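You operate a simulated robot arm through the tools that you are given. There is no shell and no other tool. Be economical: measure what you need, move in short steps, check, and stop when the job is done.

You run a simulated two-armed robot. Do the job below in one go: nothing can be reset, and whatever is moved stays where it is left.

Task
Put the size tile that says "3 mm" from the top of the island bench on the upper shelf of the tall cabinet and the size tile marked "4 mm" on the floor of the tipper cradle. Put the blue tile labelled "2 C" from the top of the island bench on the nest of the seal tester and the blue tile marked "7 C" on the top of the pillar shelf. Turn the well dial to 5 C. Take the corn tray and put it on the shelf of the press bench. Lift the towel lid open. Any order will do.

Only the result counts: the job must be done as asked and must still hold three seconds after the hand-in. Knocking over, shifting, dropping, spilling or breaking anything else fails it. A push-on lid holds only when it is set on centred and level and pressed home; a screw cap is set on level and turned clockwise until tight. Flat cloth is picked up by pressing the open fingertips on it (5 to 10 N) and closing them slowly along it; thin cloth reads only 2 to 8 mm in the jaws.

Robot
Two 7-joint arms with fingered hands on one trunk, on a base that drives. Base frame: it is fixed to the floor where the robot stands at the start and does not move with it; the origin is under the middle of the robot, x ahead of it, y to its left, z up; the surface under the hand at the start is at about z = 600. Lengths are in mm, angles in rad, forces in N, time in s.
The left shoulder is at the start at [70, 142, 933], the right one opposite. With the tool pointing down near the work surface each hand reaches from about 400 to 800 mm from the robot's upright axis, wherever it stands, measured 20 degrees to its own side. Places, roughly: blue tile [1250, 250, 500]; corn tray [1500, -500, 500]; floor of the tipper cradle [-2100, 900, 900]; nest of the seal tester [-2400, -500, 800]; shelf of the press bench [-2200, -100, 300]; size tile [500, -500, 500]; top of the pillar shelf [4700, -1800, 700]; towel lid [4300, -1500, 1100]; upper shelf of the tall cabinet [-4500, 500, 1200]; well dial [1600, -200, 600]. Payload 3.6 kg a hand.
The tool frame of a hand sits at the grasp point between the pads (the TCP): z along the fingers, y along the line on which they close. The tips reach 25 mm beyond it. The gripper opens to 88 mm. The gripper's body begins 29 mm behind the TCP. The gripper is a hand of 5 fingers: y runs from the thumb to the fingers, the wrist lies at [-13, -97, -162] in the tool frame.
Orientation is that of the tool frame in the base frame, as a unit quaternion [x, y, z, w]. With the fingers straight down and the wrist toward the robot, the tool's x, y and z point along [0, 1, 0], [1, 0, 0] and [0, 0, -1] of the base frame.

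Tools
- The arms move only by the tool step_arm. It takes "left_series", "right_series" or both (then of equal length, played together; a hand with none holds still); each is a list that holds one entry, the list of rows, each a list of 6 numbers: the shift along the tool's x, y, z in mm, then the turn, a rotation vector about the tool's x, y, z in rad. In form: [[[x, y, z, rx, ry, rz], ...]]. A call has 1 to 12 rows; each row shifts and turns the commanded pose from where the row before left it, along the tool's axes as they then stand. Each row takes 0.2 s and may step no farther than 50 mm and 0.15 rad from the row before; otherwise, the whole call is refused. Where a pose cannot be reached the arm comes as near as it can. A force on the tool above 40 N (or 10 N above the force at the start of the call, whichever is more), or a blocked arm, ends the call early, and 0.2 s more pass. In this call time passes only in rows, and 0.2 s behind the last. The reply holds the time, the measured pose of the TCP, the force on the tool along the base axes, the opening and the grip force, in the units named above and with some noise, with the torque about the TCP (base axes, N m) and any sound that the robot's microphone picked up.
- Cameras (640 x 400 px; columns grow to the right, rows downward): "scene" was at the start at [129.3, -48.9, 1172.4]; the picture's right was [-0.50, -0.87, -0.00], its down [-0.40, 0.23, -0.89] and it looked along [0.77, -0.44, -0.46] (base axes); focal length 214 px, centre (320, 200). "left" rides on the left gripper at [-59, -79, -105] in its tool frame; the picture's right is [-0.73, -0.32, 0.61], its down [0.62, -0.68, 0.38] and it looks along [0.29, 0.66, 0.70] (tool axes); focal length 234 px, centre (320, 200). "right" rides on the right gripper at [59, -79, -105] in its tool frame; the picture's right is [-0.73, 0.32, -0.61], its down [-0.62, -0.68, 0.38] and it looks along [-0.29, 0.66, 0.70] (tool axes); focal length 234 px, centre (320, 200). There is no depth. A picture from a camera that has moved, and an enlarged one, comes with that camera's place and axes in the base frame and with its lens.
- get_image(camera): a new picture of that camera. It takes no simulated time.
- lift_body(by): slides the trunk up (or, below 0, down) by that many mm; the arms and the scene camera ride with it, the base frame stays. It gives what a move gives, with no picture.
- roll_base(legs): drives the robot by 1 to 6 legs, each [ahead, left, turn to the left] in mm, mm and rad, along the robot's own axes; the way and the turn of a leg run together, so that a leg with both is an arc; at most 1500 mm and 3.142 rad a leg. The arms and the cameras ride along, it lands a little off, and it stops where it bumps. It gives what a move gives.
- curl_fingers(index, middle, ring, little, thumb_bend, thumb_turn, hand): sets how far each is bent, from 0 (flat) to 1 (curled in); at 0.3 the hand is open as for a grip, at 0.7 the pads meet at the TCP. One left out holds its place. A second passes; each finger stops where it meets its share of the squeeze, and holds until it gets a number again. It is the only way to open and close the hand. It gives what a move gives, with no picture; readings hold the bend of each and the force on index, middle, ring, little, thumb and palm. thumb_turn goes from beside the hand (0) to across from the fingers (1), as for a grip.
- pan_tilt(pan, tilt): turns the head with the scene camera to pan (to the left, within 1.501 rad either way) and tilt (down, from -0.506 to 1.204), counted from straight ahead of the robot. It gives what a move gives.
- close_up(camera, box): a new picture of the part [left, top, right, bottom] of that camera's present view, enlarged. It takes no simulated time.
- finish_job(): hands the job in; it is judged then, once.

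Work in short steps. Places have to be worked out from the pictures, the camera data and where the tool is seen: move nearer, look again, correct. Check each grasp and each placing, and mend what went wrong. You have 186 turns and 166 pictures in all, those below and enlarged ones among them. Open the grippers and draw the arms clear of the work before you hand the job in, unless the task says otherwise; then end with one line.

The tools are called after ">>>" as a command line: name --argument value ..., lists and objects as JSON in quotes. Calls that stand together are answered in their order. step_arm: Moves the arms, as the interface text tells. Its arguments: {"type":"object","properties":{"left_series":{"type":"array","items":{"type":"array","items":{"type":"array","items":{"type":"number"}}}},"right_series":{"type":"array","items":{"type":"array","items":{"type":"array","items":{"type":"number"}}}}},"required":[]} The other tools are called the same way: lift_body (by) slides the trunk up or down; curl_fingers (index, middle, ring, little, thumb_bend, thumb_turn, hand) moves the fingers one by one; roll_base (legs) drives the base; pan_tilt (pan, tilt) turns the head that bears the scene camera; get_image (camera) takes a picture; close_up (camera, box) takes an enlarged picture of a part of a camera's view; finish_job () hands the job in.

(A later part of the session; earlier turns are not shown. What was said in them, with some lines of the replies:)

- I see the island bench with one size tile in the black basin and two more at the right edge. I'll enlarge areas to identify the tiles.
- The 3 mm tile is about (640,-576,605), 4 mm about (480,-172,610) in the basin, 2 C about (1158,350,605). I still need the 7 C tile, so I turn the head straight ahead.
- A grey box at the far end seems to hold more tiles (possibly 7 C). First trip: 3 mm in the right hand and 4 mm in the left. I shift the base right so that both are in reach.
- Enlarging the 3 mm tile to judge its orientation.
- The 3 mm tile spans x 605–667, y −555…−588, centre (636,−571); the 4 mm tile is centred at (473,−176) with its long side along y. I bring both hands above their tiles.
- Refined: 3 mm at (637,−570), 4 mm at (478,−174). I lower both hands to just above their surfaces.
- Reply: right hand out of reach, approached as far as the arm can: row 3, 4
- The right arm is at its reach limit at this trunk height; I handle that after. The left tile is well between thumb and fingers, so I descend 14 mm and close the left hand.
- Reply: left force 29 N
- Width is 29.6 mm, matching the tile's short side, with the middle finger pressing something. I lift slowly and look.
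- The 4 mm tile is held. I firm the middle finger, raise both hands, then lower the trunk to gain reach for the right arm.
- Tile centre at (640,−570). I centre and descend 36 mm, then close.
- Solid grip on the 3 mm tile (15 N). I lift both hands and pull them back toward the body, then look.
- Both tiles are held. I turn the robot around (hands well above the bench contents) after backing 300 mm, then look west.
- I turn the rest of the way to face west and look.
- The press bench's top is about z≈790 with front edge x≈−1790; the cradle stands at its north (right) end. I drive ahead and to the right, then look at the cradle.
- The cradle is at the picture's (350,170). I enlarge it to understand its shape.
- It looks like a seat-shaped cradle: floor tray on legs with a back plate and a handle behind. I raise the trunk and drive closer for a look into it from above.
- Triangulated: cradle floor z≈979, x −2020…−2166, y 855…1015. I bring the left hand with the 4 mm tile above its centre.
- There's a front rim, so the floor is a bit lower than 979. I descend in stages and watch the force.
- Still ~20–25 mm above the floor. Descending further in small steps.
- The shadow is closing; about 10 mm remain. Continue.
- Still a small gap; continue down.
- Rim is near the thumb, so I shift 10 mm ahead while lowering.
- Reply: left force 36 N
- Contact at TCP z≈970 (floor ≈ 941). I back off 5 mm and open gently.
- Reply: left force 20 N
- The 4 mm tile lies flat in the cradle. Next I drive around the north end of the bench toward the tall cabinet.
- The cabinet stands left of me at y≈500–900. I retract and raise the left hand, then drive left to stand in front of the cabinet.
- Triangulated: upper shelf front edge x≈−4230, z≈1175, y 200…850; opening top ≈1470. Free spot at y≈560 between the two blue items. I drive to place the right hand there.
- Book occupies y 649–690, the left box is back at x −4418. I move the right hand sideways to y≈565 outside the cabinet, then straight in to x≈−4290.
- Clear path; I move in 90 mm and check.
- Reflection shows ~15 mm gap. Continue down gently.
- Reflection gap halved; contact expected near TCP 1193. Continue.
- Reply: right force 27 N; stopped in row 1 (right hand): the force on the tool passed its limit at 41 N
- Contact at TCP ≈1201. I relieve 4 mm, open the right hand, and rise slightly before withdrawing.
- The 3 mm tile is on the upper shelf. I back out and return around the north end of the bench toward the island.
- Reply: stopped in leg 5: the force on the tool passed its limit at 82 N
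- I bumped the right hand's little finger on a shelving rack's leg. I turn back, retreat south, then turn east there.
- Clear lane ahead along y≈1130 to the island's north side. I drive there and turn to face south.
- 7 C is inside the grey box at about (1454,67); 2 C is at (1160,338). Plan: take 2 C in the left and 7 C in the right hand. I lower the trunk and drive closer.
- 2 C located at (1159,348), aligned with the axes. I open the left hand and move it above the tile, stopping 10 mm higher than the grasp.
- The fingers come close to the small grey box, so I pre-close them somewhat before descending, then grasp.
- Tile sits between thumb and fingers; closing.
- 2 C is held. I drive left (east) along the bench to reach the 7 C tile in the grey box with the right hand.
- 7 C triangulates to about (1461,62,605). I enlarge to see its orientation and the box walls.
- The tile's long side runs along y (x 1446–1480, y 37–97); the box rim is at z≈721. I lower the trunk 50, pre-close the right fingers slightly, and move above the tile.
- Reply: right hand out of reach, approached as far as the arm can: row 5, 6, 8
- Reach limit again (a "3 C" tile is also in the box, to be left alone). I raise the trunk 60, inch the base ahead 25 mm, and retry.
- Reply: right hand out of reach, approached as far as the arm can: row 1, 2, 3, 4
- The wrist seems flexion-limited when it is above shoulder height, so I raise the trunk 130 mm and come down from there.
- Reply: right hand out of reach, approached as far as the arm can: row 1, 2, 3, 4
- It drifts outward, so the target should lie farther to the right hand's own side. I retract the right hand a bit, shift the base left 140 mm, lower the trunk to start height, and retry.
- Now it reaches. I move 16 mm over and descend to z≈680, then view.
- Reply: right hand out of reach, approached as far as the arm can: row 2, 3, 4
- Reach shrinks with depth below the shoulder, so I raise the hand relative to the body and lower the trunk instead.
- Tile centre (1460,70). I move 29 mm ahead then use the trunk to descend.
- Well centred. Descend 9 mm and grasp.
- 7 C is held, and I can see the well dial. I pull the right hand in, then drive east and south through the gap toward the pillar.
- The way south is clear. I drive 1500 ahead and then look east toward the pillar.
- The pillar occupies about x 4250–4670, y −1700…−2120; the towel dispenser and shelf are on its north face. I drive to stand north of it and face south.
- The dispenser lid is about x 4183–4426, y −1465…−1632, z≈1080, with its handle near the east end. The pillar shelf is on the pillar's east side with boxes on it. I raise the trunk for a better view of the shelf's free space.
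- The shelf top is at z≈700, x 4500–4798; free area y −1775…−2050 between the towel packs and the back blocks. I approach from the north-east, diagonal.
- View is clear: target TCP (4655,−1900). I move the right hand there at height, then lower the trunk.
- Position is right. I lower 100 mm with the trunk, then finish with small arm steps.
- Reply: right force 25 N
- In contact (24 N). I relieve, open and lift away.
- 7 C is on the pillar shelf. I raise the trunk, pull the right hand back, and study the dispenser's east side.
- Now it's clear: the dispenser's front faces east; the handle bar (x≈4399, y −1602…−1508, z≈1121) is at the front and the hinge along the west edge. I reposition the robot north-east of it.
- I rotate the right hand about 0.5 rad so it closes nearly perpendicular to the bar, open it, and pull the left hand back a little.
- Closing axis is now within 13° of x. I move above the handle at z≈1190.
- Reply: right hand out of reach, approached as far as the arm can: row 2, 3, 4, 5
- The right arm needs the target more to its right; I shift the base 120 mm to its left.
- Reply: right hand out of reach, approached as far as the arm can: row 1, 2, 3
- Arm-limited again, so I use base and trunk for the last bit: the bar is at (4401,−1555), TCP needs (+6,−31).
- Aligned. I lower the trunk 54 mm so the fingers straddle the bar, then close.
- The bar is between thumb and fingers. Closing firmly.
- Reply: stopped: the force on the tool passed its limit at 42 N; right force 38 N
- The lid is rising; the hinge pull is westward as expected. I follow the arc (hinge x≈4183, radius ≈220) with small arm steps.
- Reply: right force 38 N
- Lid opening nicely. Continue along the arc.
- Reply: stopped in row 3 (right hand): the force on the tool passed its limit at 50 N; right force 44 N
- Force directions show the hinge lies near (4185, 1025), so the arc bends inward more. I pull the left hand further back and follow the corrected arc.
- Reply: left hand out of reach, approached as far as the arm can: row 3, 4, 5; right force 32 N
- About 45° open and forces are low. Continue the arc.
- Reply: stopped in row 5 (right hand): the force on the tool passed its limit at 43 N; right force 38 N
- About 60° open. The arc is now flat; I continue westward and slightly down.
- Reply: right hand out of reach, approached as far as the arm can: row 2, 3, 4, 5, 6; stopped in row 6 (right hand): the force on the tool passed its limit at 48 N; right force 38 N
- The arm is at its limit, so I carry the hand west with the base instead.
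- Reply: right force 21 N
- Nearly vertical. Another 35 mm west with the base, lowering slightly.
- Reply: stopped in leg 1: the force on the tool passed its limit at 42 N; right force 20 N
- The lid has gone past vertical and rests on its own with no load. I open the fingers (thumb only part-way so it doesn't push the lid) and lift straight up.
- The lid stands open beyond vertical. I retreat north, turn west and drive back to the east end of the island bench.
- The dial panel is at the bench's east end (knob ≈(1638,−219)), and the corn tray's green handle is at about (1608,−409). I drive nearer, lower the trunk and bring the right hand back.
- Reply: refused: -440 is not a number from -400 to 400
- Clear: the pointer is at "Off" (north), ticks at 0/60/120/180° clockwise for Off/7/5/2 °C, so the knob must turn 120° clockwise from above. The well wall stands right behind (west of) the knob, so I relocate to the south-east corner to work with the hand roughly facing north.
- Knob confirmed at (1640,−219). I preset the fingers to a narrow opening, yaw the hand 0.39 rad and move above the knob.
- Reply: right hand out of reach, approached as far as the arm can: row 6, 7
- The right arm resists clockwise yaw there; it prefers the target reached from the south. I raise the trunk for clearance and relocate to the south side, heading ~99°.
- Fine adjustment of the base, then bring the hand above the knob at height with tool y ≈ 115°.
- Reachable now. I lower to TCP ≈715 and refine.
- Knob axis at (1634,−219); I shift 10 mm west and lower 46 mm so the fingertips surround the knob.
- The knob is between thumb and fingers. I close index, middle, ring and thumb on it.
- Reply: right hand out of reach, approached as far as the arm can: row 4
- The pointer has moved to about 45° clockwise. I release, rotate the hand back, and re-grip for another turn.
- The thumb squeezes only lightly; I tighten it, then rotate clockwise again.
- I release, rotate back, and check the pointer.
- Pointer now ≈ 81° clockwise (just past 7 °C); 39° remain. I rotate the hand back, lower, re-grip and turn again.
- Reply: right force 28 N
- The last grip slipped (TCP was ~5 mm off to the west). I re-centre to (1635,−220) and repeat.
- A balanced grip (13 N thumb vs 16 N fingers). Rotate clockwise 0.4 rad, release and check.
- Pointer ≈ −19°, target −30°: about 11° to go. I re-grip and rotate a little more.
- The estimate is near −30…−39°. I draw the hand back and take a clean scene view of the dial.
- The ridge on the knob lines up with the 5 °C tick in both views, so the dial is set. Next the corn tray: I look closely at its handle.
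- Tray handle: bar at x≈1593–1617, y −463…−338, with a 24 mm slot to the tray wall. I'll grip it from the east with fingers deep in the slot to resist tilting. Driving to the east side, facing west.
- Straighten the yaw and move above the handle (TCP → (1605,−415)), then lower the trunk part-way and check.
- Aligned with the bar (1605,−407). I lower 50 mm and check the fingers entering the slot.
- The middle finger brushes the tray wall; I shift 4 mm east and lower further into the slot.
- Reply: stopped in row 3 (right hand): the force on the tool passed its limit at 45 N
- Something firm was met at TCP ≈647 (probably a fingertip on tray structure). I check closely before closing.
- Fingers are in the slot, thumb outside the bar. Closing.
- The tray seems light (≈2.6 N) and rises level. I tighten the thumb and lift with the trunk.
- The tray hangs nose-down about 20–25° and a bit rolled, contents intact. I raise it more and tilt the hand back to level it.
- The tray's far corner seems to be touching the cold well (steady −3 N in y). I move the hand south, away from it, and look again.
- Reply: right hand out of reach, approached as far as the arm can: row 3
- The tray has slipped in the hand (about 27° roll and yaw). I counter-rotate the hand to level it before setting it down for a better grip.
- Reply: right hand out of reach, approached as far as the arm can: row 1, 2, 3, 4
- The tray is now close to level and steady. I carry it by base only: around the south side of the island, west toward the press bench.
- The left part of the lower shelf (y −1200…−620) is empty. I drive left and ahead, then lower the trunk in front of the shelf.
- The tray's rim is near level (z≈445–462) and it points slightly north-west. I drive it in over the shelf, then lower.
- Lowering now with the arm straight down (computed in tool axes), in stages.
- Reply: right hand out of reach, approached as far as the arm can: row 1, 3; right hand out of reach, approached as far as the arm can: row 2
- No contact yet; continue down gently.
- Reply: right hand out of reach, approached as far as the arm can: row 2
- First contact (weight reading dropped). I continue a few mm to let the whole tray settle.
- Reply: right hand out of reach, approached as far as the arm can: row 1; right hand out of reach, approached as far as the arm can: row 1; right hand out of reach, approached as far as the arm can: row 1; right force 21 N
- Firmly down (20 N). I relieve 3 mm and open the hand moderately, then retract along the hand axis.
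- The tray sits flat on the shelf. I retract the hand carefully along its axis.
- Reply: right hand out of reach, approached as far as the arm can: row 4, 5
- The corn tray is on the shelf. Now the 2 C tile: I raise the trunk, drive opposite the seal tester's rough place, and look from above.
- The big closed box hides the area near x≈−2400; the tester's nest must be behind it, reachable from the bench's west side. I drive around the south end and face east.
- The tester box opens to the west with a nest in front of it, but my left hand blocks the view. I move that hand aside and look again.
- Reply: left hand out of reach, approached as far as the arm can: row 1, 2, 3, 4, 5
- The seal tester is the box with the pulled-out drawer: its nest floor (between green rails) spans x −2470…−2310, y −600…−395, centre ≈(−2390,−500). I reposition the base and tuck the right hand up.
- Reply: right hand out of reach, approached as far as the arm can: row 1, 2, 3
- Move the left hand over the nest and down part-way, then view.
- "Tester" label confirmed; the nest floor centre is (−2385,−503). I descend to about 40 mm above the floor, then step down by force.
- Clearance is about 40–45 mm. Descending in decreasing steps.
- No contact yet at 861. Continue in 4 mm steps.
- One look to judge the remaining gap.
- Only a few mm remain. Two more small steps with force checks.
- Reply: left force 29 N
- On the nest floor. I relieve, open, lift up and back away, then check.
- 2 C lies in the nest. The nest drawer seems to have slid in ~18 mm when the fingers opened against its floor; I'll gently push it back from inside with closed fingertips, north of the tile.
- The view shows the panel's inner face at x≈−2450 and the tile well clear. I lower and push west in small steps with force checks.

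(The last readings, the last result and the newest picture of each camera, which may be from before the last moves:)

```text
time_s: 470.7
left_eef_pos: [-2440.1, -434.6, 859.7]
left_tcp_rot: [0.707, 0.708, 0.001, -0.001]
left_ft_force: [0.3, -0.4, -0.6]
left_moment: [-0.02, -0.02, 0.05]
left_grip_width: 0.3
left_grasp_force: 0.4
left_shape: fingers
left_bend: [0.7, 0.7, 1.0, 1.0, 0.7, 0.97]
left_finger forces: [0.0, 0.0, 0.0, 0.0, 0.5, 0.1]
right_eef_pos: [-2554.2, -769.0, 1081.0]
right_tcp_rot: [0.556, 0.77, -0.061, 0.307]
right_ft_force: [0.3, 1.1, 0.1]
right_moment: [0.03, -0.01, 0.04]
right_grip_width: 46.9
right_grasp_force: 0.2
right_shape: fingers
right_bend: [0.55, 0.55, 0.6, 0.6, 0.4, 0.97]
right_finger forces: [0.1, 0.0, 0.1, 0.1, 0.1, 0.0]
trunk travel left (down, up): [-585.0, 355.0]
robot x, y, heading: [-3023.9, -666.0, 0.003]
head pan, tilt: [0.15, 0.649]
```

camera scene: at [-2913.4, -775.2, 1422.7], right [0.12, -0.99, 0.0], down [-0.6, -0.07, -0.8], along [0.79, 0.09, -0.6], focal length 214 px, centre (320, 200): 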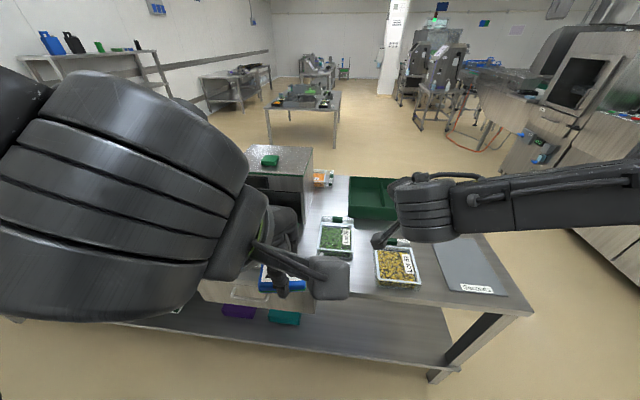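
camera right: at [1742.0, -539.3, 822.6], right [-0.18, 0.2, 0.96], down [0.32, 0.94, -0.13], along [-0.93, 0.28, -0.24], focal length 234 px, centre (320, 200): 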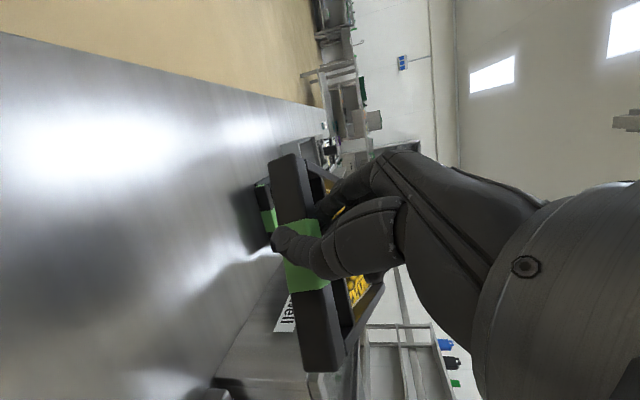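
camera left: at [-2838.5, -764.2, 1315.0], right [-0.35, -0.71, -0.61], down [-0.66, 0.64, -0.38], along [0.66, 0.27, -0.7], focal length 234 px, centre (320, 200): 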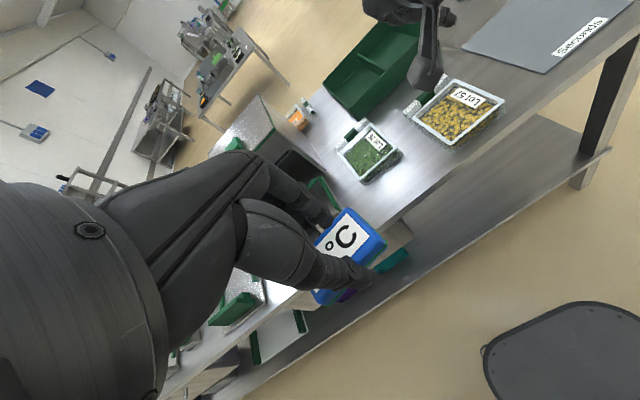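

The thumb just touches the panel (0.5 N) at TCP −2440. I push about 13 mm further, watching for a stop.

>>> step_arm --left_series '[[[0, -4, 0, 0, 0, 0]]]'

>>> step_arm --left_series '[[[0, -4, 0, 0, 0, 0]]]'

>>> step_arm --left_series '[[[0, -4, 0, 0, 0, 0]]]'

```text
time_s: 471.1
left_eef_pos: [-2445.8, -434.0, 859.0]
left_tcp_rot: [0.707, 0.708, 0.001, -0.001]
left_ft_force: [1.2, -0.9, -0.1]
left_moment: [0.0, 0.02, 0.05]
left_grip_width: 0.2
left_grasp_force: 0.9
left_shape: fingers
left_bend: [0.7, 0.7, 1.0, 1.0, 0.7, 0.97]
left_finger forces: [0.0, 0.1, 0.0, 0.0, 1.3, 0.1]
right_eef_pos: [-2553.2, -769.6, 1082.3]
right_tcp_rot: [0.555, 0.771, -0.06, 0.308]
right_ft_force: [-1.1, 0.2, 0.8]
right_moment: [0.03, -0.02, 0.01]
right_grip_width: 46.9
right_grasp_force: 0.0
right_shape: fingers
right_bend: [0.55, 0.55, 0.6, 0.6, 0.4, 0.97]
right_finger forces: [0.0, 0.1, 0.0, 0.0, 0.0, 0.0]
trunk travel left (down, up): [-585.0, 355.0]
robot x, y, heading: [-3024.3, -667.1, -0.002]
head pan, tilt: [0.15, 0.649]
```

```text
time_s: 471.5
left_eef_pos: [-2448.7, -433.4, 859.1]
left_tcp_rot: [0.707, 0.708, 0.0, -0.002]
left_ft_force: [1.2, -1.1, -0.9]
left_moment: [0.0, 0.05, 0.0]
left_grip_width: 0.0
left_grasp_force: 0.7
left_shape: fingers
left_bend: [0.7, 0.7, 1.0, 1.0, 0.7, 0.97]
left_finger forces: [0.0, 0.1, 0.0, 0.0, 1.3, 0.0]
right_eef_pos: [-2554.2, -769.4, 1081.5]
right_tcp_rot: [0.556, 0.769, -0.061, 0.31]
right_ft_force: [-0.4, -0.4, 0.2]
right_moment: [0.03, -0.01, -0.01]
right_grip_width: 46.8
right_grasp_force: 0.1
right_shape: fingers
right_bend: [0.55, 0.55, 0.6, 0.6, 0.4, 0.97]
right_finger forces: [0.1, 0.1, 0.1, 0.0, 0.0, 0.0]
trunk travel left (down, up): [-585.0, 355.0]
robot x, y, heading: [-3022.8, -668.7, -0.0]
head pan, tilt: [0.15, 0.649]
```

```text
time_s: 471.9
left_eef_pos: [-2453.0, -434.1, 858.7]
left_tcp_rot: [0.706, 0.708, 0.0, -0.001]
left_ft_force: [1.2, -0.9, -0.8]
left_moment: [0.04, 0.04, 0.02]
left_grip_width: 0.2
left_grasp_force: 0.6
left_shape: fingers
left_bend: [0.7, 0.7, 1.0, 1.0, 0.7, 0.98]
left_finger forces: [0.0, 0.0, 0.1, 0.1, 1.1, 0.0]
right_eef_pos: [-2554.4, -769.6, 1082.2]
right_tcp_rot: [0.556, 0.77, -0.061, 0.308]
right_ft_force: [0.2, -0.3, 0.3]
right_moment: [0.05, 0.02, -0.01]
right_grip_width: 47.0
right_grasp_force: 0.1
right_shape: fingers
right_bend: [0.55, 0.55, 0.6, 0.6, 0.4, 0.97]
right_finger forces: [0.1, 0.0, 0.1, 0.1, 0.1, 0.1]
trunk travel left (down, up): [-585.0, 355.0]
robot x, y, heading: [-3017.9, -666.5, -0.0]
head pan, tilt: [0.15, 0.649]
```

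The drawer slides easily (≈1 N) and moved back ~13 mm. I lift away and compare with the earlier view.

>>> step_arm --left_series '[[[0, 3, -10, 0, 0, 0], [0, 2, -30, 0, 0, 0], [0, 0, -40, 0, 0, 0], [0, 0, -40, 0, 0, 0], [0, 0, -20, 0, 0, 0], [30, -30, 0, 0, 0, 0], [30, -30, 0, 0, 0, 0], [20, -40, 0, 0, 0, 0]]]'

>>> close_up --camera "scene" --box '[160, 100, 360, 280]'

```text
time_s: 473.7
left_eef_pos: [-2548.0, -356.2, 1004.6]
left_tcp_rot: [0.706, 0.708, 0.0, -0.001]
left_ft_force: [-0.3, 0.3, -0.1]
left_moment: [-0.01, 0.02, 0.0]
left_grip_width: 0.0
left_grasp_force: 0.0
left_shape: fingers
left_bend: [0.7, 0.7, 1.0, 1.0, 0.7, 0.98]
left_finger forces: [0.0, 0.0, 0.0, 0.0, 0.0, 0.1]
right_eef_pos: [-2555.4, -769.8, 1083.0]
right_tcp_rot: [0.556, 0.77, -0.06, 0.309]
right_ft_force: [-1.1, -0.4, 0.2]
right_moment: [0.01, 0.03, -0.01]
right_grip_width: 46.9
right_grasp_force: 0.0
right_shape: fingers
right_bend: [0.55, 0.55, 0.6, 0.6, 0.4, 0.97]
right_finger forces: [0.0, 0.0, 0.1, 0.0, 0.1, 0.0]
trunk travel left (down, up): [-585.0, 355.0]
robot x, y, heading: [-3024.1, -673.3, 0.004]
head pan, tilt: [0.15, 0.649]
```

```text
2.22 times, centred on (260, 190) of scene
camera zoom: at [-2888.6, -656.4, 1272.9], right [0.15, -0.99, 0.0], down [-0.6, -0.09, -0.8], along [0.79, 0.12, -0.6], focal length 477 px, centre (453, 222)
```

zoom: 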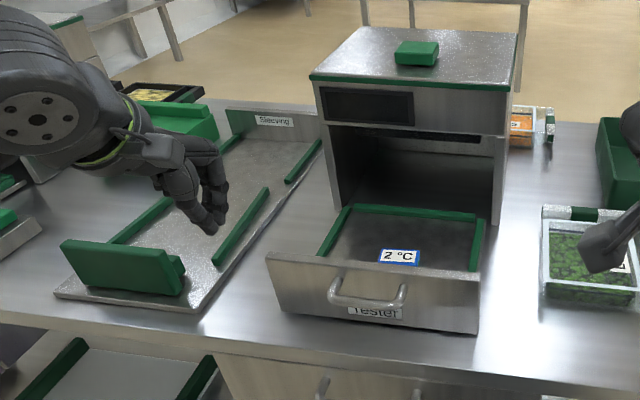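

The drawer is back to essentially its former place with 2 C in the nest. I open both hands and back clear of the bench.

>>> roll_base --legs '[[-250, 0, 0]]'

>>> curl_fingers --hand "left" --index 0.3 --middle 0.3 --ring 0.3 --little 0.3 --thumb_bend 0.3

>>> curl_fingers --hand "right" --index 0.3 --middle 0.3 --ring 0.3 --little 0.3 --thumb_bend 0.3

```text
time_s: 475.5
left_eef_pos: [-2801.1, -353.9, 1002.5]
left_tcp_rot: [0.705, 0.71, 0.001, -0.001]
left_ft_force: [0.2, -0.2, -1.1]
left_moment: [0.01, 0.01, 0.01]
left_grip_width: 0.0
left_grasp_force: 0.0
left_shape: fingers
left_bend: [0.7, 0.7, 1.0, 1.0, 0.7, 0.98]
left_finger forces: [0.0, 0.0, 0.1, 0.0, 0.0, 0.0]
right_eef_pos: [-2805.5, -768.1, 1081.9]
right_tcp_rot: [0.553, 0.772, -0.061, 0.308]
right_ft_force: [0.2, -0.4, -0.9]
right_moment: [-0.01, -0.03, 0.0]
right_grip_width: 46.9
right_grasp_force: 0.2
right_shape: fingers
right_bend: [0.55, 0.55, 0.6, 0.6, 0.4, 0.97]
right_finger forces: [0.0, 0.0, 0.0, 0.0, 0.0, 0.0]
trunk travel left (down, up): [-585.0, 355.0]
robot x, y, heading: [-3271.2, -665.8, 0.008]
head pan, tilt: [0.15, 0.649]
```

```text
time_s: 476.5
left_eef_pos: [-2801.2, -354.5, 1002.6]
left_tcp_rot: [0.704, 0.71, 0.0, 0.0]
left_ft_force: [0.8, 0.6, -0.1]
left_moment: [0.02, -0.03, 0.0]
left_grip_width: 84.3
left_grasp_force: 0.0
left_shape: fingers
left_bend: [0.3, 0.3, 0.3, 0.3, 0.3, 0.98]
left_finger forces: [0.0, 0.0, 0.1, 0.0, 0.0, 0.1]
right_eef_pos: [-2805.9, -768.6, 1081.4]
right_tcp_rot: [0.553, 0.772, -0.059, 0.307]
right_ft_force: [-0.1, -0.2, -0.1]
right_moment: [0.02, -0.01, 0.0]
right_grip_width: 46.9
right_grasp_force: 0.1
right_shape: fingers
right_bend: [0.55, 0.55, 0.6, 0.6, 0.4, 0.97]
right_finger forces: [0.1, 0.1, 0.0, 0.0, 0.0, 0.0]
trunk travel left (down, up): [-585.0, 355.0]
robot x, y, heading: [-3274.7, -666.9, 0.009]
head pan, tilt: [0.15, 0.649]
```

```text
time_s: 477.5
left_eef_pos: [-2801.2, -354.3, 1002.8]
left_tcp_rot: [0.705, 0.709, 0.0, -0.001]
left_ft_force: [0.1, 0.4, -1.4]
left_moment: [0.0, -0.04, -0.04]
left_grip_width: 84.1
left_grasp_force: 0.2
left_shape: fingers
left_bend: [0.3, 0.3, 0.3, 0.3, 0.3, 0.98]
left_finger forces: [0.0, 0.0, 0.0, 0.1, 0.0, 0.0]
right_eef_pos: [-2805.5, -766.5, 1080.5]
right_tcp_rot: [0.552, 0.772, -0.06, 0.309]
right_ft_force: [0.0, 0.5, 0.4]
right_moment: [0.06, 0.01, -0.01]
right_grip_width: 84.2
right_grasp_force: 0.1
right_shape: fingers
right_bend: [0.3, 0.3, 0.3, 0.3, 0.3, 0.97]
right_finger forces: [0.0, 0.0, 0.0, 0.0, 0.1, 0.0]
trunk travel left (down, up): [-585.0, 355.0]
robot x, y, heading: [-3272.6, -668.6, 0.007]
head pan, tilt: [0.15, 0.649]
```

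All parts are done, hands are open and clear; handing in.

>>> finish_job

```text
The job is handed in.
```

I finished all seven parts and handed the job in, but four contacts along the way could count against the rule on shifting other things: the robot's right hand hit a rack leg by the north wall (82 N), the corn tray brushed the cold well as I lifted it, the right hand pressed on the tray at 45 N before gripping its handle, and the tester's nest drawer slid in a little and is now back within a few mm.
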